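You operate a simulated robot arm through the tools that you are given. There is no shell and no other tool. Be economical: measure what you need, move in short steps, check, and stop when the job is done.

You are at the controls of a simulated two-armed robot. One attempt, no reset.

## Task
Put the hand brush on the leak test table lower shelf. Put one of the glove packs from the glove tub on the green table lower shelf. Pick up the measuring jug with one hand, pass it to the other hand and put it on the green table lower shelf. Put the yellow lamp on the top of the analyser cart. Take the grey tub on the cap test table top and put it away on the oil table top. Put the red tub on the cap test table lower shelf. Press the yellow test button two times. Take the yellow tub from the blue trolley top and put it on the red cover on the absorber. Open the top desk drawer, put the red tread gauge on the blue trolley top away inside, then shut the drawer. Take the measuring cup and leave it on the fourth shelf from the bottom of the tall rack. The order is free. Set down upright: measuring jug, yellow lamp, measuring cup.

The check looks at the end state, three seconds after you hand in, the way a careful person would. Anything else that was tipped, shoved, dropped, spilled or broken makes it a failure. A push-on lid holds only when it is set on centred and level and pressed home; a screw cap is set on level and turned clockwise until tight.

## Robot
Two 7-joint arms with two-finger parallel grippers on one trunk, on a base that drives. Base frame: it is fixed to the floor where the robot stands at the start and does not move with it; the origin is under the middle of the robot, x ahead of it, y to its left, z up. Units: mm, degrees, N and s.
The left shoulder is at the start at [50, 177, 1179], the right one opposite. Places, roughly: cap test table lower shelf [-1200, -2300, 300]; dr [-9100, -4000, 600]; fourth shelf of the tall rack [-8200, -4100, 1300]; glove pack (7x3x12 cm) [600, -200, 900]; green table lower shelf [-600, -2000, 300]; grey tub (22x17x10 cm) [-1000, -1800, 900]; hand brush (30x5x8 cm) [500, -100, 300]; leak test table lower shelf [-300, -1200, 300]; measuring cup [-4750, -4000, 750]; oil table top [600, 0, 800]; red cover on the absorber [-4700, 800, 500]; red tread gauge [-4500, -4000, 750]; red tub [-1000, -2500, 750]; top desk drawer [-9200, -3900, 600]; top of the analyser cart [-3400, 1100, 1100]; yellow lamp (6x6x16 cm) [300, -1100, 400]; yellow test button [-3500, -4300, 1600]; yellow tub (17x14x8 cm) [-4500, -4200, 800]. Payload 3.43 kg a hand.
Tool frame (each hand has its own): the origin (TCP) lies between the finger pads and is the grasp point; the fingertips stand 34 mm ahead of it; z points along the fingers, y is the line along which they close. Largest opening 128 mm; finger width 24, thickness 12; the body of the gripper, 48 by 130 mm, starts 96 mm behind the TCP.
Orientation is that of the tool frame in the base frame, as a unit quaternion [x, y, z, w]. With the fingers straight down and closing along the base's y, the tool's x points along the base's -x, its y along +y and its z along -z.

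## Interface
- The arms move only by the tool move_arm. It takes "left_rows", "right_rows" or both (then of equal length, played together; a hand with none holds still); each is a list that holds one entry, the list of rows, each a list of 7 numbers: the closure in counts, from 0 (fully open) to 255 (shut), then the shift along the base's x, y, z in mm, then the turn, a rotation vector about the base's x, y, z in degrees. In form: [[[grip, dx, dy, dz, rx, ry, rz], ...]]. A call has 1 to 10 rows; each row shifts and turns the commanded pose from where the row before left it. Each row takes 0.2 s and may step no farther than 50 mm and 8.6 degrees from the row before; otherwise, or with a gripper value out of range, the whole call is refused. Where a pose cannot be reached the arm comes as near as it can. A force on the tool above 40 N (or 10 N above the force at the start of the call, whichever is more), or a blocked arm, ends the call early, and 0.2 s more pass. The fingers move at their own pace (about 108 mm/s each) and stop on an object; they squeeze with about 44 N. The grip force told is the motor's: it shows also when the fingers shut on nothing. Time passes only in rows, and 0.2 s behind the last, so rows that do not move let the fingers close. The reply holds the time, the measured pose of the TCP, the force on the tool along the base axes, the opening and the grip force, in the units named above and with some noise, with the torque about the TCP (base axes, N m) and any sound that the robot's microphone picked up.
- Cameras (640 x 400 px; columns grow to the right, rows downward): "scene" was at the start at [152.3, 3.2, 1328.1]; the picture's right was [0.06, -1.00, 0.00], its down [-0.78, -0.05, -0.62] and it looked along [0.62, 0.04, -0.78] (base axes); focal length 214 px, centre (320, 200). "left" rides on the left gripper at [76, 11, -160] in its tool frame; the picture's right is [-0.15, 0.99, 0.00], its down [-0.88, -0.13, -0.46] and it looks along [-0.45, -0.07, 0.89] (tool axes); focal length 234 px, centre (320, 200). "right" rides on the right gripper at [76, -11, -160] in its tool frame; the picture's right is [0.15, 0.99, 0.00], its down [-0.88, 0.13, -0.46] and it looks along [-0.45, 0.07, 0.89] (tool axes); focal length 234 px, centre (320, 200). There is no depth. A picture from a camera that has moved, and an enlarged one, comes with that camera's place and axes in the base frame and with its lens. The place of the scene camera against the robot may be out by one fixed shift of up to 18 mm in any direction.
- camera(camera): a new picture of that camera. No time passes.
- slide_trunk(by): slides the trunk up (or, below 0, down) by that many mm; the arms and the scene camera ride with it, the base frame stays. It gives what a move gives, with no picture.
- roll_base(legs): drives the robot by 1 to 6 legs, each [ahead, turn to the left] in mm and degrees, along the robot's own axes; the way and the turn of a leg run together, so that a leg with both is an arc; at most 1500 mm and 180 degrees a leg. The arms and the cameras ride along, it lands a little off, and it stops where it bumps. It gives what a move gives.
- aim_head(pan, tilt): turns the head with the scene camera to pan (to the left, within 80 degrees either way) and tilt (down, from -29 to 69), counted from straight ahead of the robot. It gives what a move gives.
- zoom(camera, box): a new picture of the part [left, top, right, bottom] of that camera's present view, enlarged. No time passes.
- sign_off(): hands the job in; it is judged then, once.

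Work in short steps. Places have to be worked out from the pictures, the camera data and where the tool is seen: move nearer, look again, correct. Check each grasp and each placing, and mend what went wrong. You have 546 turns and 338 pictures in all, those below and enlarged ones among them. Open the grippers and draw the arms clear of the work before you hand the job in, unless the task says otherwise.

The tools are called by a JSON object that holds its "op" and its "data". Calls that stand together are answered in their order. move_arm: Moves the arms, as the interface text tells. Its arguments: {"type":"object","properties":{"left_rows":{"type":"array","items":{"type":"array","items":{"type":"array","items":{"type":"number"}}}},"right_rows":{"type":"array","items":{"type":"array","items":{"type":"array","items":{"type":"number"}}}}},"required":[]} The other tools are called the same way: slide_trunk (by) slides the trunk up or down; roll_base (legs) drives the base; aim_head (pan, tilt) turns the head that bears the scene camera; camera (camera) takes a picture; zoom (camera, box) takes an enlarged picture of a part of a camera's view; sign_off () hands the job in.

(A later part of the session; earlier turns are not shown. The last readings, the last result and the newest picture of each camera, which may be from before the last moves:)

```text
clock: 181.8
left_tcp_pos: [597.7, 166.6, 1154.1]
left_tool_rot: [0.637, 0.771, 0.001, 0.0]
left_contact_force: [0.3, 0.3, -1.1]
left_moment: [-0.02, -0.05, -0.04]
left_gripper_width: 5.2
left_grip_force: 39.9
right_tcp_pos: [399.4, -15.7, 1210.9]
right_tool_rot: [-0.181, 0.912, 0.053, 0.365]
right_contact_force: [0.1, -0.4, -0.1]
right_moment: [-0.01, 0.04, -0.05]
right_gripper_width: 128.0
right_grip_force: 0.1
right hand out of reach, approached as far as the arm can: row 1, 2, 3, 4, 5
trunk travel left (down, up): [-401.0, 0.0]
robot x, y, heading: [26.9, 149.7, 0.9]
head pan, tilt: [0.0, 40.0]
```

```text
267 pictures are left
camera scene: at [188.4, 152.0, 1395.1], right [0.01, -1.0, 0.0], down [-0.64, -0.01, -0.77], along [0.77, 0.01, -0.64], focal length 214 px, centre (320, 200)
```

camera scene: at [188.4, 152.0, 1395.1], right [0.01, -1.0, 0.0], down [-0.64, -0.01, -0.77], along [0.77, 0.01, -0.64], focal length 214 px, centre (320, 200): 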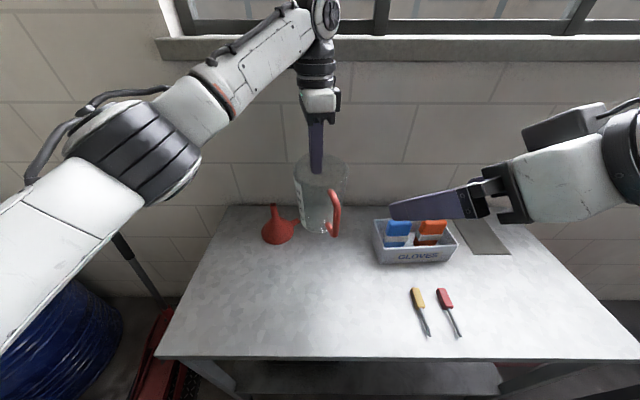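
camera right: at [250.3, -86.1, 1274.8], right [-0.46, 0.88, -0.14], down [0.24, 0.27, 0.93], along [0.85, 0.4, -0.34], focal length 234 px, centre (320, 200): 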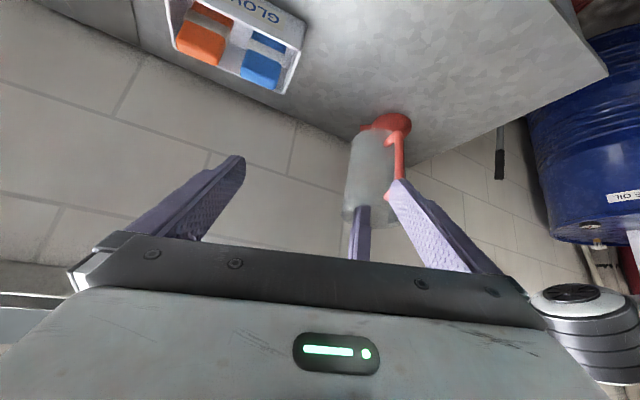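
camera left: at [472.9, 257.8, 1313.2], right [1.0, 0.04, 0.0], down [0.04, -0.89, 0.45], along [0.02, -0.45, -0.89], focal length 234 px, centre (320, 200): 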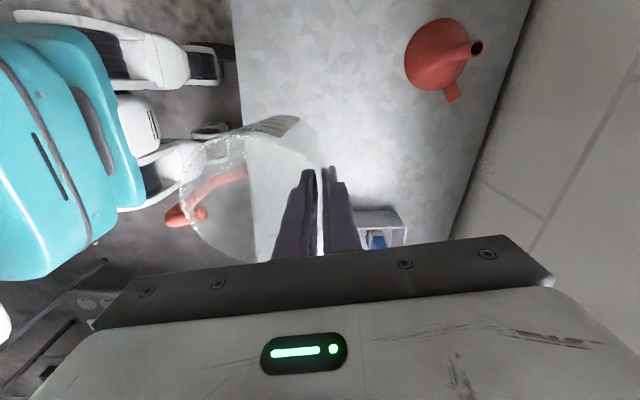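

The handle sits near (466,127,1090). I raise the jug 90 mm (gives the right wrist room) and bring the right hand to a pre-grasp.

{"op": "move_arm", "data": {"left_rows": [[[255, 5, 0, 18, 0, 0, 0], [255, 5, 0, 18, 0, 0, 0], [255, 5, 0, 18, 0, 0, 0], [255, 5, 0, 18, 0, 0, 0], [255, 5, 0, 18, 0, 0, 0]]], "right_rows": [[[0, 6, 25, 5, 0, 0, 0], [0, 6, 25, 5, 0, 0, 0], [0, 6, 25, 5, 0, 0, 0], [0, 6, 25, 0, 0, 0, 0], [0, 6, 25, 0, 0, 0, 0]]]}}

{"op": "camera", "data": {"camera": "right"}}

{"op": "camera", "data": {"camera": "scene"}}

```text
clock: 183.0
left_tcp_pos: [601.0, 174.9, 1211.1]
left_tool_rot: [0.636, 0.772, 0.002, 0.001]
left_contact_force: [-0.5, 0.2, 0.1]
left_moment: [-0.01, -0.07, 0.01]
left_gripper_width: 5.5
left_grip_force: 40.0
left hand out of reach, approached as far as the arm can: row 3, 4, 5
right_tcp_pos: [431.9, 107.9, 1225.6]
right_tool_rot: [-0.18, 0.911, 0.053, 0.367]
right_contact_force: [0.1, 0.0, 0.4]
right_moment: [0.0, -0.02, 0.01]
right_gripper_width: 127.7
right_grip_force: 0.0
trunk travel left (down, up): [-401.0, 0.0]
robot x, y, heading: [28.3, 149.8, 0.8]
head pan, tilt: [0.0, 40.0]
```

```text
266 pictures are left
camera right: at [281.1, 38.5, 1288.9], right [-0.46, 0.88, -0.14], down [0.24, 0.27, 0.93], along [0.85, 0.4, -0.34], focal length 234 px, centre (320, 200)
```

right: 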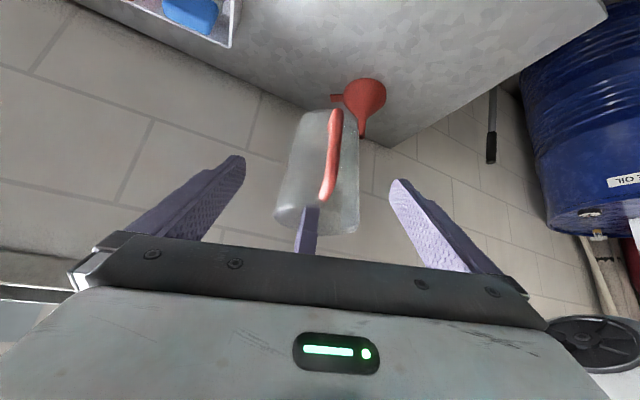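

```text
265 pictures are left
camera scene: at [188.5, 152.2, 1395.1], right [0.01, -1.0, 0.0], down [-0.64, -0.01, -0.77], along [0.77, 0.01, -0.64], focal length 214 px, centre (320, 200)
```

scene: 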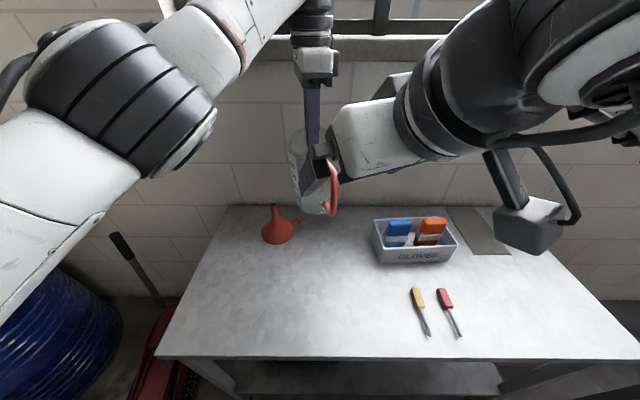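

Handle is seen edge-on, well aligned, at about (470,133,1155). Sliding to it and closing.

{"op": "move_arm", "data": {"right_rows": [[[95, -9, 3, -7, 0, 0, 0], [95, -9, 3, -7, 0, 0, 0], [95, 13, 5, -14, 0, 0, 0], [95, 13, 5, -14, 0, 0, 0], [95, 0, 0, 0, 0, 0, 0]]]}}

{"op": "camera", "data": {"camera": "right"}}

```text
clock: 184.2
left_tcp_pos: [601.5, 173.9, 1209.9]
left_tool_rot: [0.636, 0.771, 0.001, 0.0]
left_contact_force: [0.5, -0.4, -1.9]
left_moment: [0.0, -0.09, -0.01]
left_gripper_width: 5.7
left_grip_force: 39.4
right_tcp_pos: [437.4, 123.9, 1182.2]
right_tool_rot: [-0.18, 0.911, 0.054, 0.367]
right_contact_force: [0.1, -0.4, 0.0]
right_moment: [0.01, 0.02, 0.0]
right_gripper_width: 80.4
right_grip_force: 0.2
trunk travel left (down, up): [-401.0, 0.0]
robot x, y, heading: [27.2, 151.3, 0.9]
head pan, tilt: [0.0, 40.0]
```

```text
264 pictures are left
camera right: at [287.8, 53.8, 1246.6], right [-0.46, 0.88, -0.14], down [0.24, 0.27, 0.93], along [0.85, 0.4, -0.34], focal length 234 px, centre (320, 200)
```

right: 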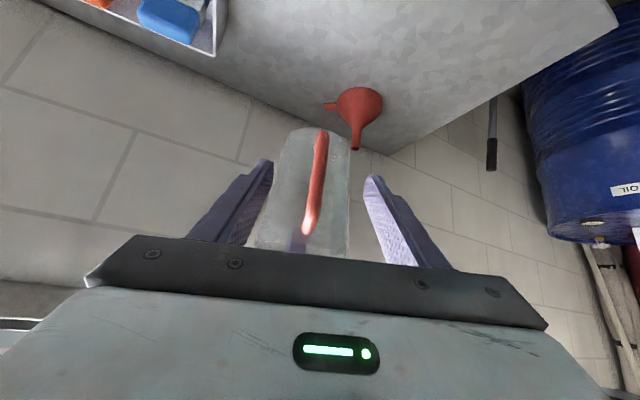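

Moving on toward the handle: (+40,+14,−25).

{"op": "move_arm", "data": {"right_rows": [[[95, 14, 4, -8, 0, 0, 0], [95, 14, 4, -8, 0, 0, 0], [95, 12, 4, -8, 0, 0, 0], [95, 0, 0, 0, 0, 0, 0]]]}}

{"op": "camera", "data": {"camera": "right"}}

{"op": "camera", "data": {"camera": "left"}}

```text
clock: 185.2
left_tcp_pos: [601.5, 173.0, 1210.2]
left_tool_rot: [0.636, 0.772, 0.002, 0.0]
left_contact_force: [0.0, 0.2, -2.1]
left_moment: [0.03, -0.14, 0.0]
left_gripper_width: 5.3
left_grip_force: 40.2
right_tcp_pos: [477.7, 134.8, 1159.6]
right_tool_rot: [-0.181, 0.911, 0.053, 0.368]
right_contact_force: [-0.8, 0.4, -0.3]
right_moment: [-0.04, -0.02, 0.04]
right_gripper_width: 80.0
right_grip_force: 0.0
trunk travel left (down, up): [-401.0, 0.0]
robot x, y, heading: [25.3, 147.5, 0.8]
head pan, tilt: [0.0, 40.0]
```

```text
263 pictures are left
camera right: at [328.1, 65.7, 1222.5], right [-0.46, 0.88, -0.14], down [0.24, 0.27, 0.93], along [0.85, 0.4, -0.34], focal length 234 px, centre (320, 200)
```

right: 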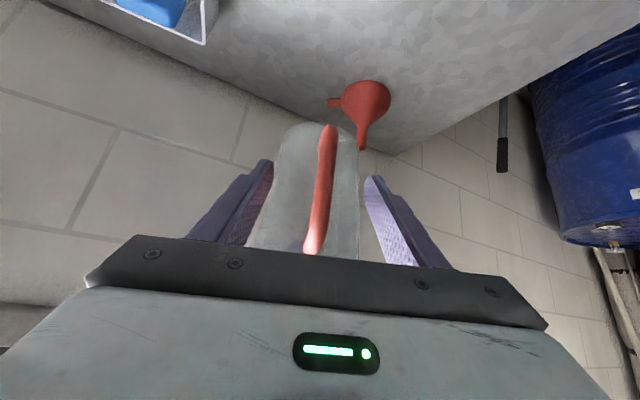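

```text
262 pictures are left
camera left: at [597.5, 250.1, 1369.0], right [1.0, 0.05, 0.0], down [0.04, -0.89, 0.45], along [0.02, -0.45, -0.89], focal length 234 px, centre (320, 200)
```

left: 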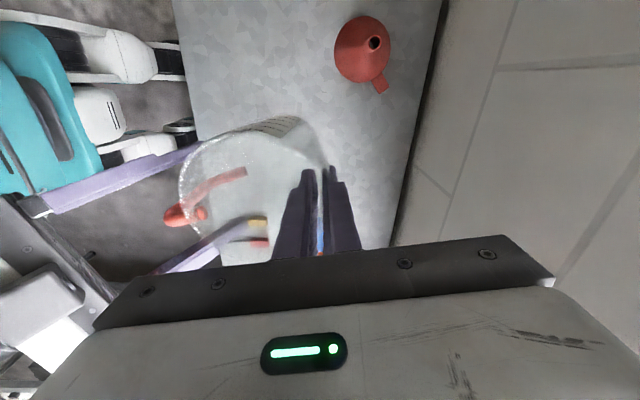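

The handle's bar lies between the right fingers. Closing the right hand.

{"op": "move_arm", "data": {"right_rows": [[[150, 0, 0, 0, 0, 0, 0], [190, 0, 0, 0, 0, 0, 0], [220, 0, 0, 0, 0, 0, 0], [255, 0, 0, 0, 0, 0, 0], [255, 0, 0, 0, 0, 0, 0], [255, 0, 0, 0, 0, 0, 0]]]}}

{"op": "camera", "data": {"camera": "left"}}

```text
clock: 186.6
left_tcp_pos: [601.9, 173.2, 1210.3]
left_tool_rot: [0.635, 0.773, 0.002, 0.001]
left_contact_force: [4.7, 3.5, -0.9]
left_moment: [-0.95, -0.86, 0.08]
left_gripper_width: 5.3
left_grip_force: 39.9
right_tcp_pos: [477.6, 135.7, 1159.9]
right_tool_rot: [-0.18, 0.911, 0.054, 0.366]
right_contact_force: [-5.8, -2.5, 0.0]
right_moment: [1.08, 0.54, -0.17]
right_gripper_width: 12.8
right_grip_force: 43.8
trunk travel left (down, up): [-401.0, 0.0]
robot x, y, heading: [25.1, 153.5, 0.9]
head pan, tilt: [0.0, 40.0]
```

```text
261 pictures are left
camera left: at [597.8, 250.5, 1369.1], right [1.0, 0.05, 0.0], down [0.04, -0.89, 0.45], along [0.02, -0.45, -0.89], focal length 234 px, centre (320, 200)
```

left: 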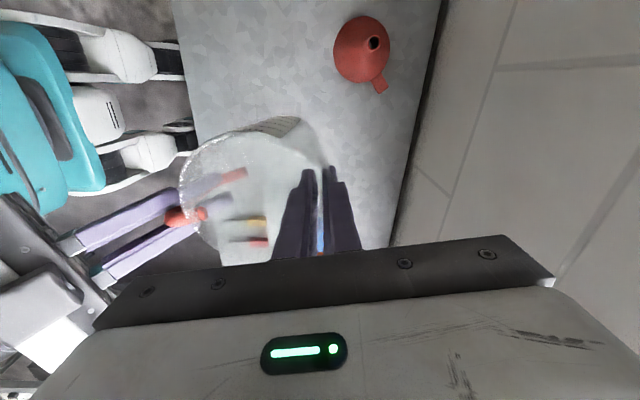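

Handle gripped (12.8 mm). Releasing the left hand and lifting it clear.

{"op": "move_arm", "data": {"left_rows": [[[215, 0, 0, 0, 0, 0, 0], [180, 0, 0, 0, 0, 0, 0], [180, 0, 0, 0, 0, 0, 0], [180, 0, 0, 25, 0, 0, 0], [180, 0, 0, 40, 0, 0, 0], [180, 0, 0, 40, 0, 0, 0]]]}}

{"op": "camera", "data": {"camera": "scene"}}

```text
clock: 188.0
left_tcp_pos: [585.0, 184.2, 1263.9]
left_tool_rot: [0.626, 0.78, -0.007, 0.01]
left_contact_force: [-0.9, -0.2, 0.4]
left_moment: [0.0, 0.0, -0.02]
left_gripper_width: 37.5
left_grip_force: 0.0
left hand out of reach, approached as far as the arm can: row 4, 5, 6
right_tcp_pos: [477.5, 134.9, 1158.5]
right_tool_rot: [-0.18, 0.911, 0.053, 0.367]
right_contact_force: [-0.1, 0.7, -0.7]
right_moment: [-0.01, 0.1, 0.01]
right_gripper_width: 12.4
right_grip_force: 43.6
trunk travel left (down, up): [-401.0, 0.0]
robot x, y, heading: [25.7, 151.2, 0.9]
head pan, tilt: [0.0, 40.0]
```

```text
260 pictures are left
camera scene: at [188.0, 151.0, 1395.2], right [0.01, -1.0, 0.0], down [-0.64, -0.01, -0.77], along [0.77, 0.01, -0.64], focal length 214 px, centre (320, 200)
```

scene: 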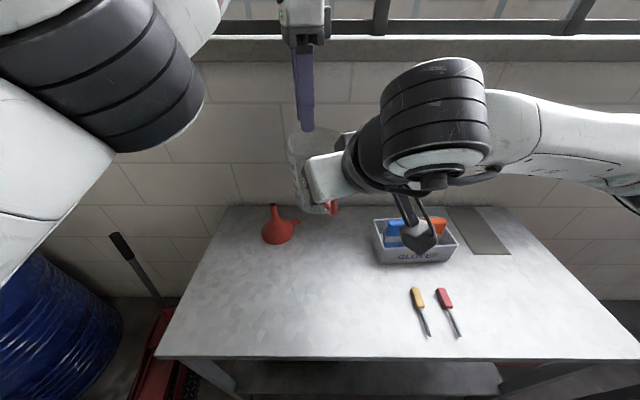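

Left fingers are clear of the rim. Moving the jug to my right side and the left hand back to neutral.

{"op": "move_arm", "data": {"left_rows": [[[180, -5, 20, 5, 0, 0, 8], [180, -10, 20, 0, 0, 0, 8], [180, -15, 10, 0, 0, 0, 8], [180, -15, 0, 0, 0, 0, 8], [180, -15, 0, 0, 0, 0, 8], [120, -15, -5, 0, 0, 0, 8], [120, -15, -5, 0, 0, 0, 8], [0, -15, -5, 0, 0, 0, 8], [0, -15, -5, 0, 0, 0, 8], [0, -15, -5, 0, 0, 0, 6]]], "right_rows": [[[255, 0, -25, 0, 0, 0, -2], [255, 0, -30, 0, 0, 0, -2], [255, 0, -35, 0, 0, 0, -2], [255, 0, -40, 0, 0, 0, -2], [255, 0, -40, 0, 0, 0, -3], [255, -5, -40, 0, 0, 0, -3], [255, -5, -40, 0, 0, 0, -3], [255, -5, -35, 0, 0, 0, -3], [255, -5, -30, 0, 0, 0, -2], [255, 0, -25, 0, 0, 0, 0]]]}}

{"op": "camera", "data": {"camera": "scene"}}

```text
clock: 190.4
left_tcp_pos: [579.8, 185.7, 1244.4]
left_tool_rot: [0.009, 0.999, -0.024, -0.032]
left_contact_force: [-0.8, -0.1, -0.9]
left_moment: [-0.03, -0.03, -0.02]
left_gripper_width: 127.8
left_grip_force: 0.0
left hand out of reach, approached as far as the arm can: row 1, 2, 3, 4, 5, 6, 7, 8, 9, 10
right_tcp_pos: [460.5, -204.4, 1159.4]
right_tool_rot: [-0.004, 0.929, -0.018, 0.37]
right_contact_force: [0.2, -0.6, -0.9]
right_moment: [0.02, 0.13, 0.01]
right_gripper_width: 11.9
right_grip_force: 44.5
trunk travel left (down, up): [-401.0, 0.0]
robot x, y, heading: [26.1, 152.6, 0.6]
head pan, tilt: [0.0, 40.0]
stopped in row 10 (left hand): the arm was blocked; the commanded pose is now the measured one
```

```text
259 pictures are left
camera scene: at [188.1, 151.9, 1395.2], right [0.01, -1.0, 0.0], down [-0.64, -0.01, -0.77], along [0.77, 0.01, -0.64], focal length 214 px, centre (320, 200)
```

scene: 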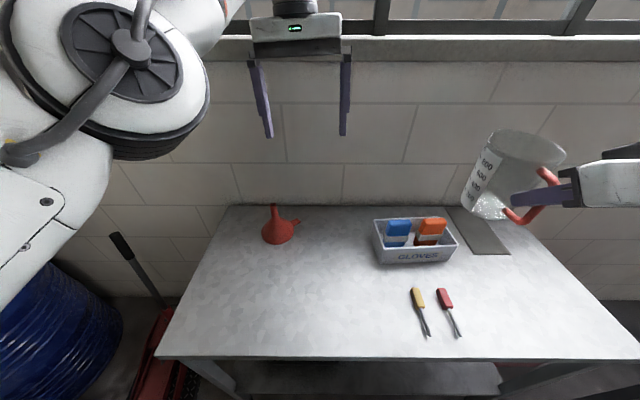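

Jug secure in the right hand. Pulling the left hand back.

{"op": "move_arm", "data": {"left_rows": [[[0, -20, 5, -15, 0, 0, 0], [0, -20, 5, -15, 0, 0, 0], [0, -20, 5, -15, 0, 0, 0], [0, -20, 5, -15, 0, 0, 0], [0, -20, 5, -15, 0, 0, 0], [0, -10, 5, -15, 0, 0, 0]]]}}

{"op": "zoom", "data": {"camera": "scene", "box": [340, 110, 600, 300]}}

```text
clock: 191.8
left_tcp_pos: [579.4, 184.6, 1245.9]
left_tool_rot: [0.009, 0.999, -0.023, -0.031]
left_contact_force: [-0.6, -0.3, -0.3]
left_moment: [0.0, -0.01, 0.0]
left_gripper_width: 128.0
left_grip_force: 0.0
left hand out of reach, approached as far as the arm can: row 1, 2, 3, 4, 5, 6
right_tcp_pos: [459.6, -204.3, 1159.9]
right_tool_rot: [-0.004, 0.929, -0.019, 0.37]
right_contact_force: [-0.8, 0.4, 0.4]
right_moment: [0.01, 0.12, 0.01]
right_gripper_width: 12.3
right_grip_force: 43.6
trunk travel left (down, up): [-401.0, 0.0]
robot x, y, heading: [26.0, 152.2, 0.8]
head pan, tilt: [0.0, 40.0]
```

```text
2.11 times, centred on (470, 205) of scene
camera zoom: at [188.4, 151.3, 1395.1], right [0.01, -1.0, 0.0], down [-0.64, -0.01, -0.77], along [0.77, 0.01, -0.64], focal length 452 px, centre (4, 190)
```

zoom: 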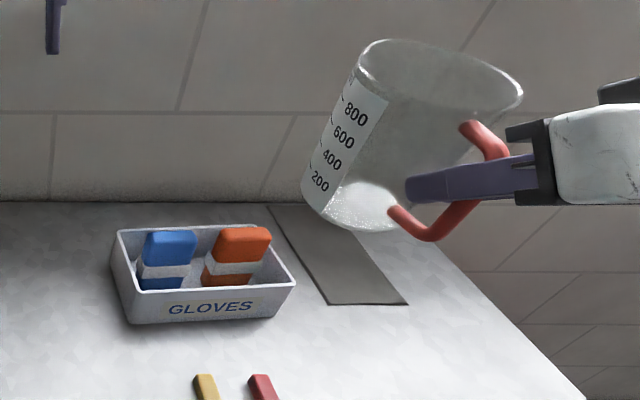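

Jug is upright in the hand. The left arm is stuck at a joint limit; trying an outward move with some yaw back.

{"op": "move_arm", "data": {"left_rows": [[[0, 0, 30, 0, 0, 0, -6], [0, 0, 30, 0, 0, 0, -6], [0, 0, 30, 0, 0, 0, -6], [0, -20, 30, 0, 0, 0, 0], [0, -30, 20, 0, 0, 0, 0], [0, -30, 20, 0, 0, 0, 0]]]}}

```text
clock: 193.2
left_tcp_pos: [608.9, 285.6, 1236.0]
left_tool_rot: [0.168, 0.985, -0.017, -0.034]
left_contact_force: [-0.3, -0.7, -0.1]
left_moment: [0.01, -0.01, 0.0]
left_gripper_width: 128.0
left_grip_force: 0.1
left hand out of reach, approached as far as the arm can: row 1, 2, 3, 4, 5, 6
right_tcp_pos: [459.5, -204.7, 1159.4]
right_tool_rot: [-0.004, 0.929, -0.017, 0.371]
right_contact_force: [0.7, 0.4, -0.2]
right_moment: [-0.02, 0.12, 0.0]
right_gripper_width: 12.1
right_grip_force: 44.3
trunk travel left (down, up): [-401.0, 0.0]
robot x, y, heading: [23.6, 150.4, 0.9]
head pan, tilt: [0.0, 40.0]
```

Still stuck far out. Trying straight down.

{"op": "move_arm", "data": {"left_rows": [[[0, 0, 0, -40, 0, 0, 0], [0, 0, 0, -40, 0, 0, 0], [0, 0, 0, -40, 0, 0, 0], [0, -30, 0, -30, 0, 0, 0], [0, -30, 0, -20, 0, 0, 0]]]}}

{"op": "aim_head", "data": {"pan": 45, "tilt": 20}}

{"op": "camera", "data": {"camera": "scene"}}

```text
clock: 194.4
left_tcp_pos: [611.7, 281.7, 1223.4]
left_tool_rot: [0.167, 0.985, -0.017, -0.039]
left_contact_force: [0.8, 0.6, -0.4]
left_moment: [0.0, -0.02, 0.02]
left_gripper_width: 128.1
left_grip_force: 0.0
left hand out of reach, approached as far as the arm can: row 1, 2, 3, 4, 5
right_tcp_pos: [459.7, -205.1, 1158.5]
right_tool_rot: [-0.004, 0.929, -0.017, 0.371]
right_contact_force: [0.1, -0.3, 0.5]
right_moment: [0.03, 0.14, 0.01]
right_gripper_width: 12.4
right_grip_force: 44.2
trunk travel left (down, up): [-401.0, 0.0]
robot x, y, heading: [25.7, 151.1, 0.6]
head pan, tilt: [0.0, 40.0]
```

```text
clock: 195.6
left_tcp_pos: [611.8, 281.6, 1222.4]
left_tool_rot: [0.168, 0.985, -0.017, -0.039]
left_contact_force: [-0.2, -0.1, 0.6]
left_moment: [0.02, 0.0, 0.03]
left_gripper_width: 128.3
left_grip_force: 0.0
right_tcp_pos: [460.1, -205.2, 1158.5]
right_tool_rot: [-0.004, 0.929, -0.017, 0.371]
right_contact_force: [0.0, 1.0, 0.2]
right_moment: [0.0, 0.11, 0.0]
right_gripper_width: 12.1
right_grip_force: 44.0
trunk travel left (down, up): [-401.0, 0.0]
robot x, y, heading: [25.5, 149.0, 0.7]
head pan, tilt: [45.0, 20.0]
```

```text
257 pictures are left
camera scene: at [168.5, 216.9, 1426.5], right [0.71, -0.7, 0.0], down [-0.24, -0.24, -0.94], along [0.66, 0.67, -0.34], focal length 214 px, centre (320, 200)
```

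scene: 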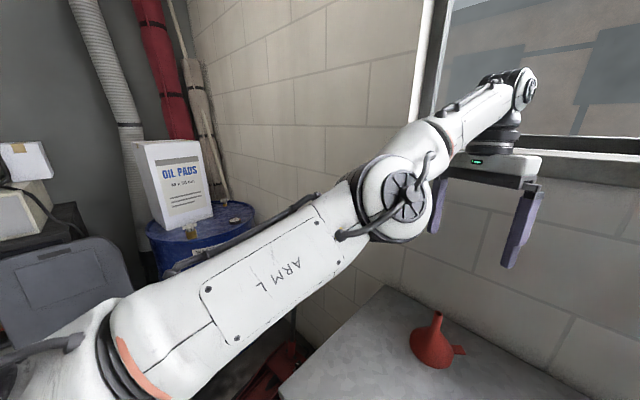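

The left arm is nearly straight with forearm raised. Folding the other way: back and up.

{"op": "move_arm", "data": {"left_rows": [[[0, -30, 0, 35, 0, 0, 0], [0, -30, 0, 35, 0, 0, 0], [0, -30, 0, 35, 0, 0, 0], [0, -30, 0, 30, 0, 0, 0], [0, -30, 0, 20, 0, 0, 0], [0, -30, 0, 0, 0, 0, 0]]]}}

{"op": "camera", "data": {"camera": "scene"}}

```text
clock: 196.9
left_tcp_pos: [432.9, 281.4, 1377.0]
left_tool_rot: [0.167, 0.985, -0.017, -0.033]
left_contact_force: [-0.2, -0.3, 0.5]
left_moment: [-0.01, -0.01, 0.01]
left_gripper_width: 128.0
left_grip_force: 0.0
right_tcp_pos: [460.7, -204.9, 1159.2]
right_tool_rot: [-0.003, 0.929, -0.019, 0.371]
right_contact_force: [-0.7, 0.1, -1.8]
right_moment: [-0.04, 0.09, -0.03]
right_gripper_width: 12.1
right_grip_force: 44.2
trunk travel left (down, up): [-401.0, 0.0]
robot x, y, heading: [27.4, 150.8, 0.8]
head pan, tilt: [45.0, 20.0]
```

```text
256 pictures are left
camera scene: at [168.3, 217.6, 1426.5], right [0.72, -0.7, 0.0], down [-0.24, -0.25, -0.94], along [0.66, 0.67, -0.34], focal length 214 px, centre (320, 200)
```

scene: 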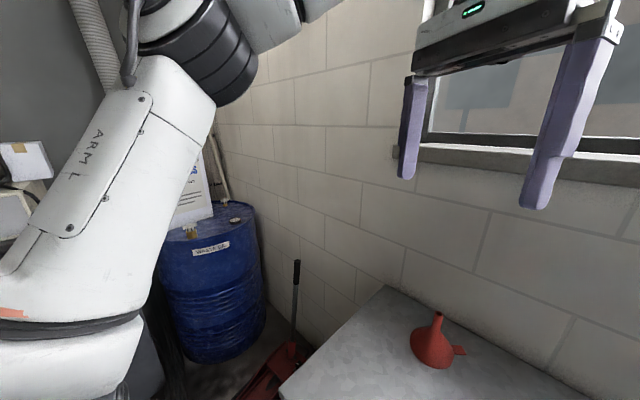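

Left arm recovered. Driving to in front of the glove tub, at about (85,-110).

{"op": "roll_base", "data": {"legs": [[-170, 0], [0, -90.5], [262, 0], [0, 90]]}}

{"op": "slide_trunk", "data": {"by": -110}}

```text
clock: 207.5
left_tcp_pos: [268.5, 17.7, 1377.3]
left_tool_rot: [0.168, 0.985, -0.017, -0.034]
left_contact_force: [0.4, 0.3, -0.5]
left_moment: [0.0, 0.02, -0.01]
left_gripper_width: 127.9
left_grip_force: 0.0
right_tcp_pos: [293.8, -469.0, 1159.6]
right_tool_rot: [-0.005, 0.929, -0.017, 0.371]
right_contact_force: [-0.4, -0.8, -1.4]
right_moment: [0.01, 0.08, -0.01]
right_gripper_width: 12.2
right_grip_force: 43.5
trunk travel left (down, up): [-401.0, 0.0]
robot x, y, heading: [-142.1, -114.7, 0.5]
head pan, tilt: [45.0, 20.0]
```

```text
clock: 208.9
left_tcp_pos: [266.8, 16.8, 1265.7]
left_tool_rot: [0.168, 0.985, -0.018, -0.033]
left_contact_force: [-0.1, -0.6, -0.5]
left_moment: [-0.03, 0.02, -0.03]
left_gripper_width: 127.7
left_grip_force: 0.1
right_tcp_pos: [293.7, -469.1, 1049.9]
right_tool_rot: [-0.003, 0.928, -0.018, 0.372]
right_contact_force: [-0.3, 0.1, -1.2]
right_moment: [0.0, 0.11, -0.01]
right_gripper_width: 12.4
right_grip_force: 43.9
trunk travel left (down, up): [-291.0, 110.0]
robot x, y, heading: [-137.2, -113.3, 0.6]
head pan, tilt: [45.0, 20.0]
```

Driving forward 215, then squaring the left hand with ~20° forward pitch, near above the blue pack.

{"op": "roll_base", "data": {"legs": [[215, 0]]}}

{"op": "move_arm", "data": {"left_rows": [[[0, 15, -20, -35, 0, -5, 5], [0, 15, -20, -35, 0, -5, 5], [0, 15, -20, -35, 0, -5, 5], [0, 15, -20, -35, 0, -5, 4], [0, 15, -15, -35, 0, -4, 0]]]}}

{"op": "camera", "data": {"camera": "left"}}

```text
clock: 210.6
left_tcp_pos: [462.3, 18.1, 1266.6]
left_tool_rot: [0.17, 0.985, -0.016, -0.036]
left_contact_force: [-0.6, 0.0, 0.4]
left_moment: [0.02, -0.07, 0.0]
left_gripper_width: 127.8
left_grip_force: 0.1
right_tcp_pos: [485.4, -468.2, 1047.6]
right_tool_rot: [-0.002, 0.929, -0.018, 0.369]
right_contact_force: [0.0, -0.5, -1.5]
right_moment: [0.0, 0.08, 0.03]
right_gripper_width: 11.9
right_grip_force: 43.9
trunk travel left (down, up): [-291.0, 110.0]
robot x, y, heading: [52.9, -115.1, 0.2]
head pan, tilt: [45.0, 20.0]
stopped in leg 1: the robot was blocked; the commanded pose is now the measured one
```

```text
clock: 211.8
left_tcp_pos: [538.4, -77.7, 1090.5]
left_tool_rot: [0.004, 0.985, 0.004, 0.174]
left_contact_force: [-0.7, 0.1, -0.1]
left_moment: [0.01, 0.01, 0.0]
left_gripper_width: 128.2
left_grip_force: 0.0
right_tcp_pos: [487.4, -467.8, 1048.2]
right_tool_rot: [-0.003, 0.929, -0.017, 0.37]
right_contact_force: [0.1, 0.5, -0.9]
right_moment: [0.03, 0.11, 0.05]
right_gripper_width: 12.2
right_grip_force: 44.1
trunk travel left (down, up): [-291.0, 110.0]
robot x, y, heading: [49.1, -110.2, 0.5]
head pan, tilt: [45.0, 20.0]
```

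```text
255 pictures are left
camera left: at [411.6, -66.1, 1214.2], right [0.14, 0.99, 0.06], down [0.67, -0.14, 0.73], along [0.73, -0.06, -0.68], focal length 234 px, centre (320, 200)
```

left: 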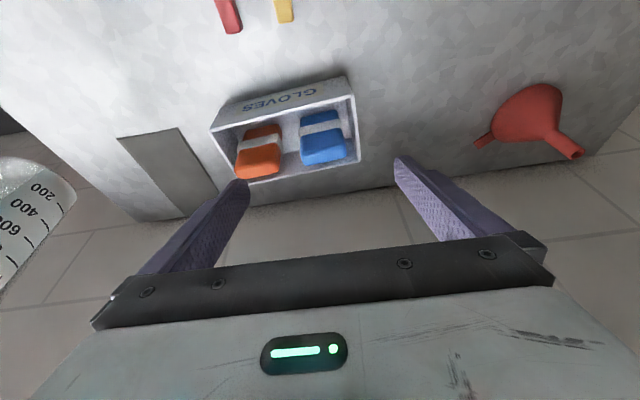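

Robot base touches the table at x≈50, fine. The blue pack's top is near (635,-70,925). Going to 70 mm above it with an 84 mm opening.

{"op": "move_arm", "data": {"left_rows": [[[88, 26, 2, -36, 0, 0, 0], [88, 26, 3, -36, 0, 0, 0], [88, 26, 3, -36, 0, 0, 0], [88, 0, 0, 0, 0, 0, 0]]]}}

{"op": "camera", "data": {"camera": "left"}}

```text
clock: 212.8
left_tcp_pos: [617.4, -66.7, 982.0]
left_tool_rot: [0.005, 0.985, 0.006, 0.174]
left_contact_force: [-1.1, 0.4, -0.7]
left_moment: [0.02, 0.0, 0.04]
left_gripper_width: 83.9
left_grip_force: 0.1
right_tcp_pos: [487.1, -467.6, 1049.7]
right_tool_rot: [-0.003, 0.929, -0.017, 0.371]
right_contact_force: [0.6, 0.3, -1.2]
right_moment: [0.0, 0.1, 0.02]
right_gripper_width: 12.3
right_grip_force: 44.2
trunk travel left (down, up): [-291.0, 110.0]
robot x, y, heading: [54.1, -108.9, 0.5]
head pan, tilt: [45.0, 20.0]
```

```text
254 pictures are left
camera left: at [492.3, -55.8, 1105.7], right [0.15, 0.99, 0.06], down [0.67, -0.15, 0.73], along [0.73, -0.06, -0.68], focal length 234 px, centre (320, 200)
```

left: 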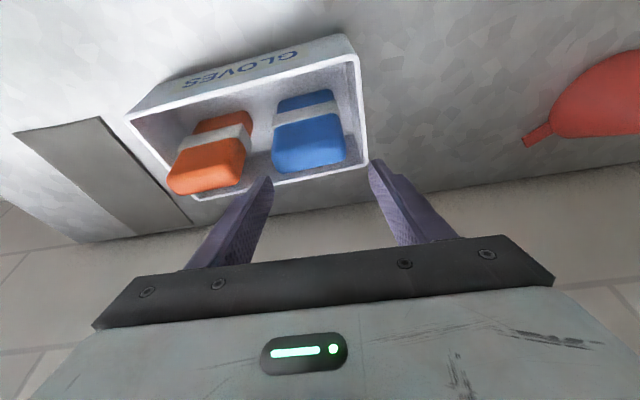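

Shifting 8 mm to −y and descending part-way.

{"op": "move_arm", "data": {"left_rows": [[[88, 0, -8, 0, 0, 0, 0], [88, 6, 0, -17, 0, 0, 0], [88, 6, 0, -17, 0, 0, 0], [88, 0, 0, 0, 0, 0, 0]]]}}

{"op": "camera", "data": {"camera": "left"}}

```text
clock: 213.8
left_tcp_pos: [627.5, -76.7, 949.4]
left_tool_rot: [0.004, 0.985, 0.006, 0.173]
left_contact_force: [-0.9, 0.8, 1.2]
left_moment: [0.0, 0.01, -0.02]
left_gripper_width: 83.8
left_grip_force: 0.1
right_tcp_pos: [488.3, -467.1, 1049.2]
right_tool_rot: [-0.003, 0.929, -0.017, 0.37]
right_contact_force: [-0.1, -0.5, -1.8]
right_moment: [0.02, 0.1, 0.05]
right_gripper_width: 12.2
right_grip_force: 43.5
trunk travel left (down, up): [-291.0, 110.0]
robot x, y, heading: [53.8, -110.5, 0.5]
head pan, tilt: [45.0, 20.0]
```

```text
253 pictures are left
camera left: at [502.8, -65.4, 1073.0], right [0.15, 0.99, 0.06], down [0.67, -0.15, 0.73], along [0.73, -0.06, -0.68], focal length 234 px, centre (320, 200)
```

left: 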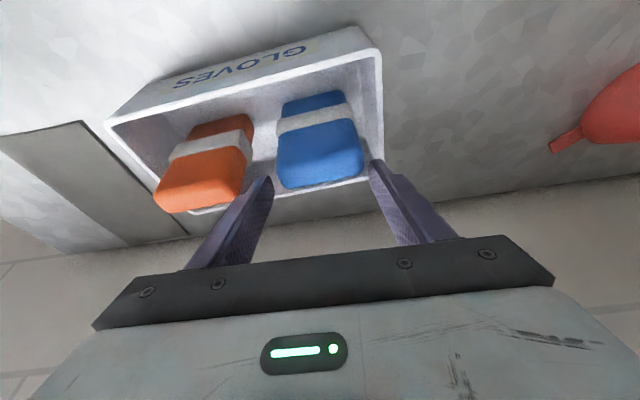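

Centred on the pack. Straight down 36, then close.

{"op": "move_arm", "data": {"left_rows": [[[88, 0, 0, -18, 0, 0, 0], [88, 0, 0, -18, 0, 0, 0], [88, 0, 0, 0, 0, 0, 0]]]}}

{"op": "camera", "data": {"camera": "left"}}

```text
clock: 214.6
left_tcp_pos: [628.3, -76.7, 913.1]
left_tool_rot: [0.005, 0.985, 0.006, 0.173]
left_contact_force: [-0.3, -1.1, -0.2]
left_moment: [0.02, 0.01, 0.0]
left_gripper_width: 83.8
left_grip_force: 0.0
right_tcp_pos: [486.9, -468.3, 1048.9]
right_tool_rot: [-0.002, 0.929, -0.018, 0.37]
right_contact_force: [-0.5, 0.3, -1.4]
right_moment: [-0.02, 0.07, 0.0]
right_gripper_width: 12.3
right_grip_force: 43.9
trunk travel left (down, up): [-291.0, 110.0]
robot x, y, heading: [52.7, -110.6, 0.3]
head pan, tilt: [45.0, 20.0]
```

```text
252 pictures are left
camera left: at [502.8, -65.7, 1036.3], right [0.15, 0.99, 0.06], down [0.67, -0.15, 0.73], along [0.73, -0.06, -0.68], focal length 234 px, centre (320, 200)
```

left: 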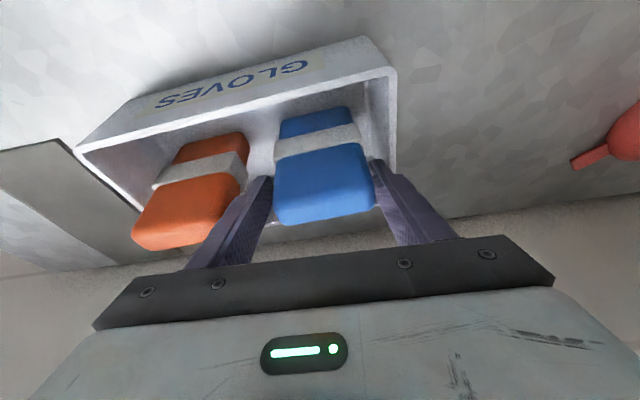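

Fingers straddle the blue pack. Closing and lifting.

{"op": "move_arm", "data": {"left_rows": [[[120, 0, 0, 0, 0, 0, 0], [150, 0, 0, 0, 0, 0, 0], [255, 0, 0, 0, 0, 0, 0], [255, 0, 0, 0, 0, 0, 0], [255, 0, 0, 20, 0, 0, 0], [255, 0, 0, 30, 0, 0, 0], [255, 0, 0, 40, 0, 0, 0], [255, 0, 0, 40, 0, 0, 0]]]}}

{"op": "camera", "data": {"camera": "left"}}

```text
clock: 216.4
left_tcp_pos: [626.4, -76.7, 1044.1]
left_tool_rot: [0.004, 0.985, 0.007, 0.173]
left_contact_force: [-0.5, 0.5, -0.1]
left_moment: [0.03, 0.0, -0.01]
left_gripper_width: 68.2
left_grip_force: 44.4
right_tcp_pos: [486.6, -468.0, 1048.0]
right_tool_rot: [-0.002, 0.929, -0.018, 0.37]
right_contact_force: [-0.1, 0.3, -0.9]
right_moment: [-0.01, 0.12, 0.03]
right_gripper_width: 12.1
right_grip_force: 44.0
trunk travel left (down, up): [-291.0, 110.0]
robot x, y, heading: [55.2, -115.9, 0.4]
head pan, tilt: [45.0, 20.0]
```

```text
251 pictures are left
camera left: at [500.9, -66.1, 1167.9], right [0.15, 0.99, 0.06], down [0.67, -0.15, 0.73], along [0.73, -0.06, -0.68], focal length 234 px, centre (320, 200)
```

left: 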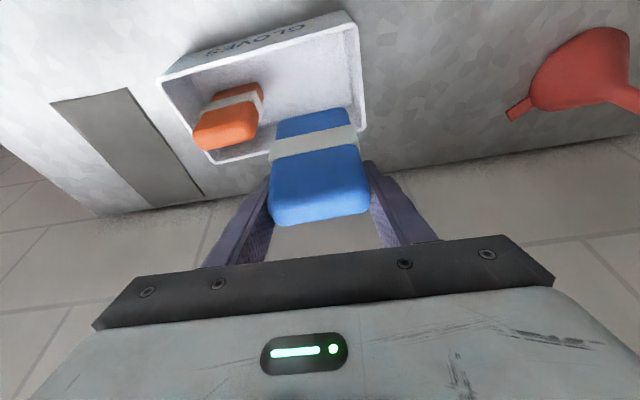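

Glove pack in hand. Backing away, pulling the left hand in, and driving toward the passage around the leak table.

{"op": "roll_base", "data": {"legs": [[-320, 0], [0, -163]]}}

{"op": "aim_head", "data": {"pan": 20, "tilt": 20}}

{"op": "camera", "data": {"camera": "scene"}}

```text
clock: 225.1
left_tcp_pos: [-789.6, -342.2, 1043.1]
left_tool_rot: [0.971, 0.167, -0.17, 0.037]
left_contact_force: [0.4, 0.3, -1.0]
left_moment: [-0.03, 0.02, -0.01]
left_gripper_width: 67.5
left_grip_force: 44.1
right_tcp_pos: [-792.7, 73.1, 1048.8]
right_tool_rot: [0.914, 0.163, -0.368, 0.047]
right_contact_force: [-0.6, -1.1, -1.9]
right_moment: [0.04, -0.11, 0.02]
right_gripper_width: 12.3
right_grip_force: 43.5
trunk travel left (down, up): [-291.0, 110.0]
robot x, y, heading: [-266.7, -112.1, -159.3]
head pan, tilt: [45.0, 20.0]
```

```text
clock: 226.0
left_tcp_pos: [-788.6, -341.7, 1044.1]
left_tool_rot: [0.971, 0.166, -0.169, 0.036]
left_contact_force: [-0.4, -0.8, 0.5]
left_moment: [-0.01, 0.0, 0.02]
left_gripper_width: 67.6
left_grip_force: 44.0
right_tcp_pos: [-792.2, 73.1, 1049.0]
right_tool_rot: [0.914, 0.164, -0.367, 0.047]
right_contact_force: [0.0, -0.2, -0.8]
right_moment: [0.03, -0.12, 0.01]
right_gripper_width: 12.1
right_grip_force: 43.7
trunk travel left (down, up): [-291.0, 110.0]
robot x, y, heading: [-264.0, -117.5, -159.5]
head pan, tilt: [20.0, 20.0]
```

```text
250 pictures are left
camera scene: at [-393.6, -200.5, 1316.5], right [-0.65, 0.76, 0.0], down [0.26, 0.22, -0.94], along [-0.71, -0.61, -0.34], focal length 214 px, centre (320, 200)
```

scene: 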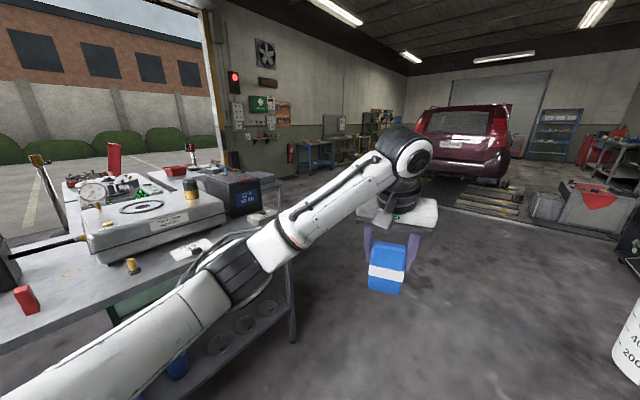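

Open floor ahead. Driving 1200 on, then turning to face the green and cap-test tables.

{"op": "roll_base", "data": {"legs": [[1250, 0], [0, 70]]}}

{"op": "aim_head", "data": {"pan": 0, "tilt": 30}}

{"op": "camera", "data": {"camera": "scene"}}

```text
clock: 235.4
left_tcp_pos: [-1409.4, -1132.6, 1044.2]
left_tool_rot: [0.698, 0.695, -0.117, 0.127]
left_contact_force: [0.0, 0.2, -0.6]
left_moment: [-0.02, 0.01, 0.0]
left_gripper_width: 67.1
left_grip_force: 44.0
right_tcp_pos: [-1800.2, -994.8, 1048.6]
right_tool_rot: [0.653, 0.66, -0.274, 0.25]
right_contact_force: [0.8, 0.0, -2.2]
right_moment: [0.13, 0.02, -0.05]
right_gripper_width: 12.1
right_grip_force: 44.3
trunk travel left (down, up): [-291.0, 110.0]
robot x, y, heading: [-1446.0, -558.7, -89.1]
head pan, tilt: [20.0, 20.0]
```

```text
clock: 236.2
left_tcp_pos: [-1410.2, -1132.0, 1044.1]
left_tool_rot: [0.698, 0.695, -0.118, 0.126]
left_contact_force: [-0.6, 0.5, -0.5]
left_moment: [0.01, -0.01, 0.01]
left_gripper_width: 67.0
left_grip_force: 44.0
right_tcp_pos: [-1801.1, -993.6, 1048.0]
right_tool_rot: [0.654, 0.66, -0.273, 0.249]
right_contact_force: [0.1, -0.1, -1.4]
right_moment: [0.09, 0.01, 0.0]
right_gripper_width: 12.2
right_grip_force: 44.4
trunk travel left (down, up): [-291.0, 110.0]
robot x, y, heading: [-1443.1, -556.8, -89.2]
head pan, tilt: [0.0, 30.0]
```

```text
249 pictures are left
camera scene: at [-1437.8, -722.4, 1300.5], right [-1.0, -0.02, 0.0], down [-0.01, 0.5, -0.87], along [0.01, -0.87, -0.5], focal length 214 px, centre (320, 200)
```

scene: 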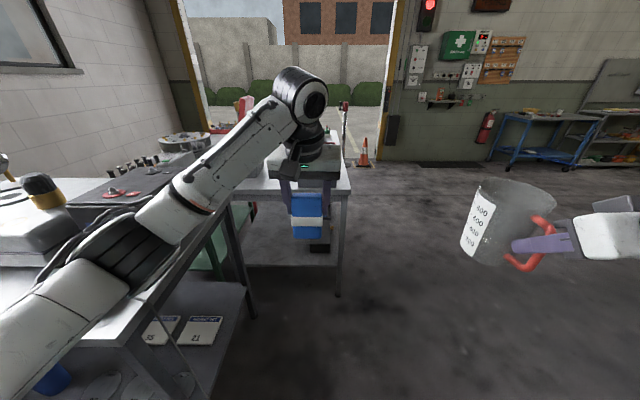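

A table starts near x≈-1550, y≈-1650. I'll drive further along its left side to see the layout.

{"op": "roll_base", "data": {"legs": [[0, -31], [1100, 0], [0, 60]]}}

{"op": "camera", "data": {"camera": "scene"}}

{"op": "aim_head", "data": {"pan": 60, "tilt": 30}}

{"op": "camera", "data": {"camera": "scene"}}

```text
clock: 246.1
left_tcp_pos: [-1703.3, -1988.5, 1043.0]
left_tool_rot: [0.504, 0.846, -0.083, 0.152]
left_contact_force: [0.4, 0.5, -1.1]
left_moment: [0.03, 0.02, -0.03]
left_gripper_width: 67.1
left_grip_force: 44.0
right_tcp_pos: [-2112.2, -2056.8, 1048.3]
right_tool_rot: [0.469, 0.801, -0.203, 0.31]
right_contact_force: [0.1, -0.1, -1.8]
right_moment: [0.1, 0.06, 0.01]
right_gripper_width: 12.2
right_grip_force: 44.1
trunk travel left (down, up): [-291.0, 110.0]
robot x, y, heading: [-2015.2, -1504.8, -60.2]
head pan, tilt: [0.0, 30.0]
```

```text
248 pictures are left
camera scene: at [-1924.3, -1645.9, 1300.4], right [-0.87, -0.49, 0.0], down [-0.25, 0.44, -0.87], along [0.43, -0.75, -0.5], focal length 214 px, centre (320, 200)
```

scene: 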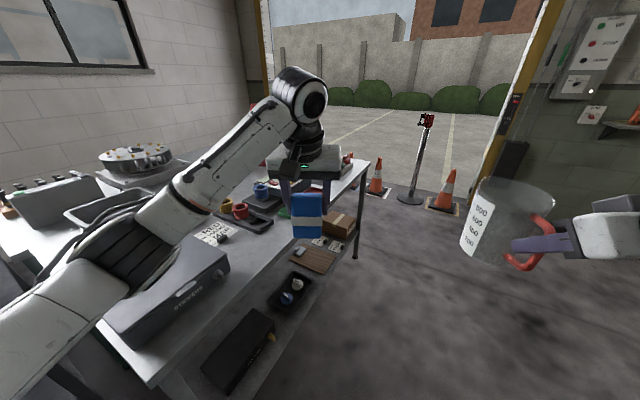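

```text
clock: 247.3
left_tcp_pos: [-1702.8, -1989.2, 1043.7]
left_tool_rot: [0.504, 0.846, -0.083, 0.152]
left_contact_force: [-0.1, -0.5, 0.2]
left_moment: [0.0, -0.02, 0.04]
left_gripper_width: 67.2
left_grip_force: 44.0
right_tcp_pos: [-2112.5, -2056.6, 1048.8]
right_tool_rot: [0.469, 0.802, -0.202, 0.309]
right_contact_force: [-0.3, -0.7, -1.9]
right_moment: [0.09, 0.07, 0.03]
right_gripper_width: 11.9
right_grip_force: 43.7
trunk travel left (down, up): [-291.0, 110.0]
robot x, y, heading: [-2009.6, -1504.8, -60.7]
head pan, tilt: [60.0, 30.0]
```

```text
247 pictures are left
camera scene: at [-1878.6, -1568.0, 1300.5], right [-0.01, -1.0, 0.0], down [-0.5, 0.01, -0.87], along [0.87, -0.01, -0.5], focal length 214 px, centre (320, 200)
```

scene: 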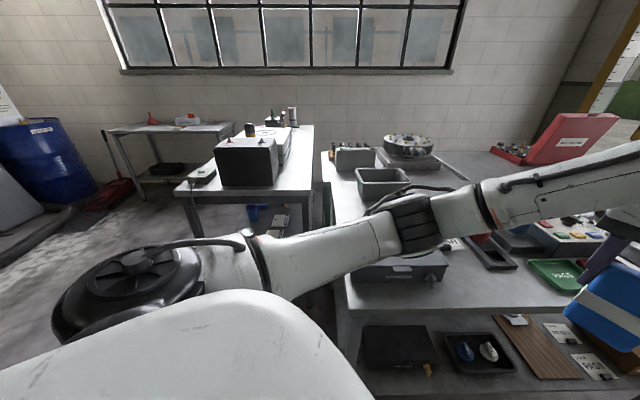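

I see the cap-test table in front and another beyond. To find access to the green table, I go on to its far (−y) end and look back.

{"op": "roll_base", "data": {"legs": [[0, -30], [1500, 0], [0, 90]]}}

{"op": "aim_head", "data": {"pan": 0, "tilt": 20}}

{"op": "camera", "data": {"camera": "scene"}}

{"op": "aim_head", "data": {"pan": 50, "tilt": 25}}

{"op": "camera", "data": {"camera": "scene"}}

```text
clock: 260.2
left_tcp_pos: [-1481.4, -3009.2, 1044.3]
left_tool_rot: [0.023, 0.985, 0.003, 0.173]
left_contact_force: [-0.2, -0.8, -0.9]
left_moment: [-0.03, -0.02, 0.03]
left_gripper_width: 67.1
left_grip_force: 43.3
right_tcp_pos: [-1635.2, -3394.0, 1048.1]
right_tool_rot: [0.015, 0.929, -0.025, 0.369]
right_contact_force: [-0.5, 0.8, -1.3]
right_moment: [0.0, 0.11, -0.02]
right_gripper_width: 12.3
right_grip_force: 43.8
trunk travel left (down, up): [-291.0, 110.0]
robot x, y, heading: [-2059.4, -3024.5, -1.4]
head pan, tilt: [60.0, 30.0]
```

```text
clock: 261.5
left_tcp_pos: [-1481.7, -3009.6, 1043.3]
left_tool_rot: [0.023, 0.985, 0.003, 0.173]
left_contact_force: [-0.3, 0.4, -0.4]
left_moment: [0.0, -0.01, 0.0]
left_gripper_width: 66.9
left_grip_force: 44.2
right_tcp_pos: [-1635.3, -3393.9, 1048.4]
right_tool_rot: [0.014, 0.929, -0.025, 0.369]
right_contact_force: [0.1, -0.4, -1.9]
right_moment: [-0.02, 0.14, -0.03]
right_gripper_width: 12.4
right_grip_force: 44.2
trunk travel left (down, up): [-291.0, 110.0]
robot x, y, heading: [-2054.0, -3023.3, -1.5]
head pan, tilt: [0.0, 20.0]
```

```text
246 pictures are left
camera scene: at [-1884.5, -3027.7, 1316.5], right [-0.03, -1.0, 0.0], down [-0.34, 0.01, -0.94], along [0.94, -0.03, -0.34], focal length 214 px, centre (320, 200)
```

scene: 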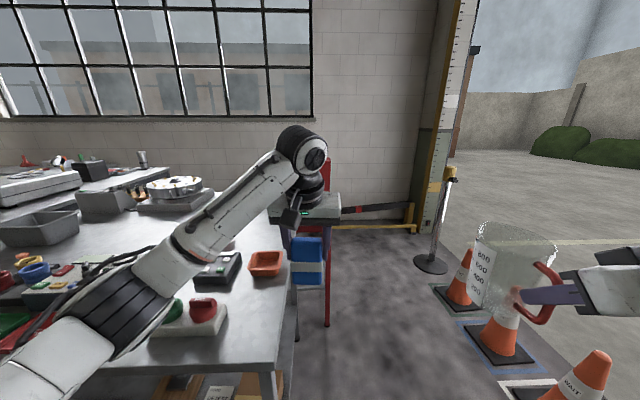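

```text
clock: 262.7
left_tcp_pos: [-1481.7, -3008.4, 1043.8]
left_tool_rot: [0.023, 0.985, 0.003, 0.172]
left_contact_force: [-0.3, 0.0, -0.1]
left_moment: [-0.01, -0.04, 0.03]
left_gripper_width: 67.3
left_grip_force: 44.1
right_tcp_pos: [-1635.2, -3394.8, 1047.8]
right_tool_rot: [0.015, 0.929, -0.025, 0.37]
right_contact_force: [-0.3, 0.0, -1.3]
right_moment: [0.04, 0.14, -0.04]
right_gripper_width: 12.2
right_grip_force: 43.3
trunk travel left (down, up): [-291.0, 110.0]
robot x, y, heading: [-2053.3, -3020.4, -1.5]
head pan, tilt: [50.0, 25.0]
```

```text
245 pictures are left
camera scene: at [-1916.4, -2956.4, 1308.5], right [0.75, -0.66, 0.0], down [-0.28, -0.32, -0.91], along [0.6, 0.68, -0.42], focal length 214 px, centre (320, 200)
```

scene: 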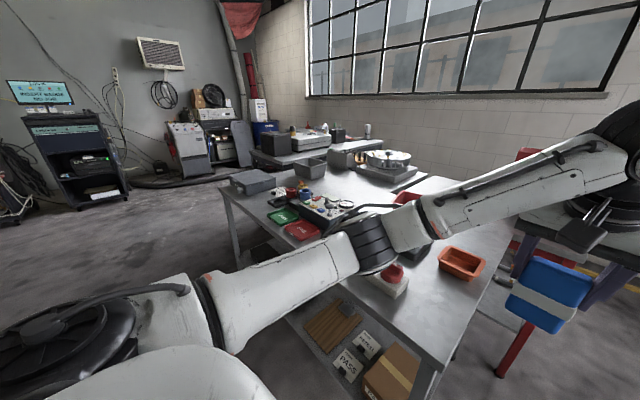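

The cap-test table spans about x −1535…−717, y −2930…−1620; the green table lies beyond it. I go round the south end to look.

{"op": "roll_base", "data": {"legs": [[0, -24], [780, 0], [0, 60]]}}

{"op": "aim_head", "data": {"pan": -10, "tilt": 25}}

{"op": "camera", "data": {"camera": "scene"}}

{"op": "aim_head", "data": {"pan": -60, "tilt": 25}}

{"op": "camera", "data": {"camera": "scene"}}

```text
clock: 270.8
left_tcp_pos: [-884.2, -3022.7, 1043.7]
left_tool_rot: [-0.273, 0.946, 0.054, 0.164]
left_contact_force: [-0.3, -0.4, -0.4]
left_moment: [0.01, 0.01, 0.02]
left_gripper_width: 67.1
left_grip_force: 44.3
right_tcp_pos: [-789.5, -3427.5, 1048.8]
right_tool_rot: [-0.265, 0.891, 0.087, 0.359]
right_contact_force: [0.2, 0.4, -1.4]
right_moment: [-0.05, 0.09, 0.01]
right_gripper_width: 12.3
right_grip_force: 43.6
trunk travel left (down, up): [-291.0, 110.0]
robot x, y, heading: [-1346.4, -3359.6, 33.2]
head pan, tilt: [50.0, 25.0]
```

```text
clock: 272.1
left_tcp_pos: [-886.1, -3023.0, 1045.3]
left_tool_rot: [-0.274, 0.946, 0.055, 0.164]
left_contact_force: [0.9, -0.5, -0.5]
left_moment: [0.01, 0.01, 0.04]
left_gripper_width: 66.8
left_grip_force: 43.7
right_tcp_pos: [-789.9, -3426.4, 1048.8]
right_tool_rot: [-0.266, 0.891, 0.087, 0.359]
right_contact_force: [0.5, 0.7, -0.7]
right_moment: [-0.07, 0.08, 0.0]
right_gripper_width: 12.2
right_grip_force: 43.4
trunk travel left (down, up): [-291.0, 110.0]
robot x, y, heading: [-1347.5, -3362.9, 33.7]
head pan, tilt: [-10.0, 25.0]
```

```text
244 pictures are left
camera scene: at [-1196.9, -3288.2, 1308.4], right [0.4, -0.92, 0.0], down [-0.39, -0.17, -0.91], along [0.83, 0.36, -0.42], focal length 214 px, centre (320, 200)
```

scene: 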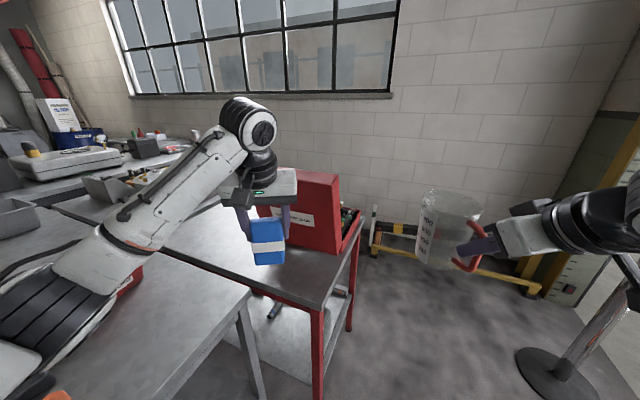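

```text
clock: 273.2
left_tcp_pos: [-885.6, -3022.7, 1044.5]
left_tool_rot: [-0.274, 0.946, 0.054, 0.163]
left_contact_force: [0.1, 0.2, -0.5]
left_moment: [0.05, -0.03, -0.02]
left_gripper_width: 67.0
left_grip_force: 44.1
right_tcp_pos: [-791.0, -3427.3, 1048.5]
right_tool_rot: [-0.265, 0.891, 0.087, 0.359]
right_contact_force: [0.7, 0.3, -1.0]
right_moment: [-0.07, 0.05, -0.01]
right_gripper_width: 12.0
right_grip_force: 43.7
trunk travel left (down, up): [-291.0, 110.0]
robot x, y, heading: [-1349.3, -3358.3, 33.5]
head pan, tilt: [-60.0, 25.0]
```

```text
243 pictures are left
camera scene: at [-1199.0, -3366.0, 1308.4], right [-0.45, -0.89, 0.0], down [-0.38, 0.19, -0.91], along [0.81, -0.41, -0.42], focal length 214 px, centre (320, 200)
```

scene: 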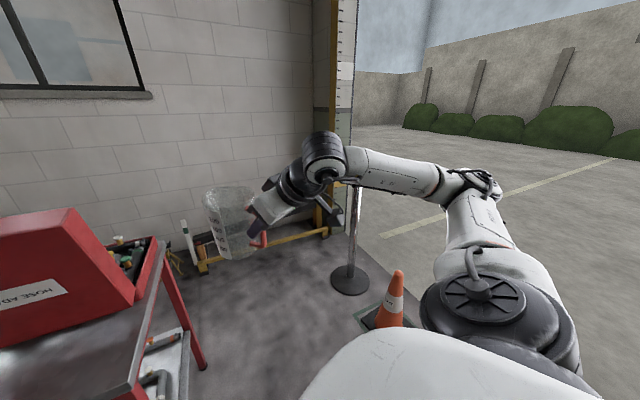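

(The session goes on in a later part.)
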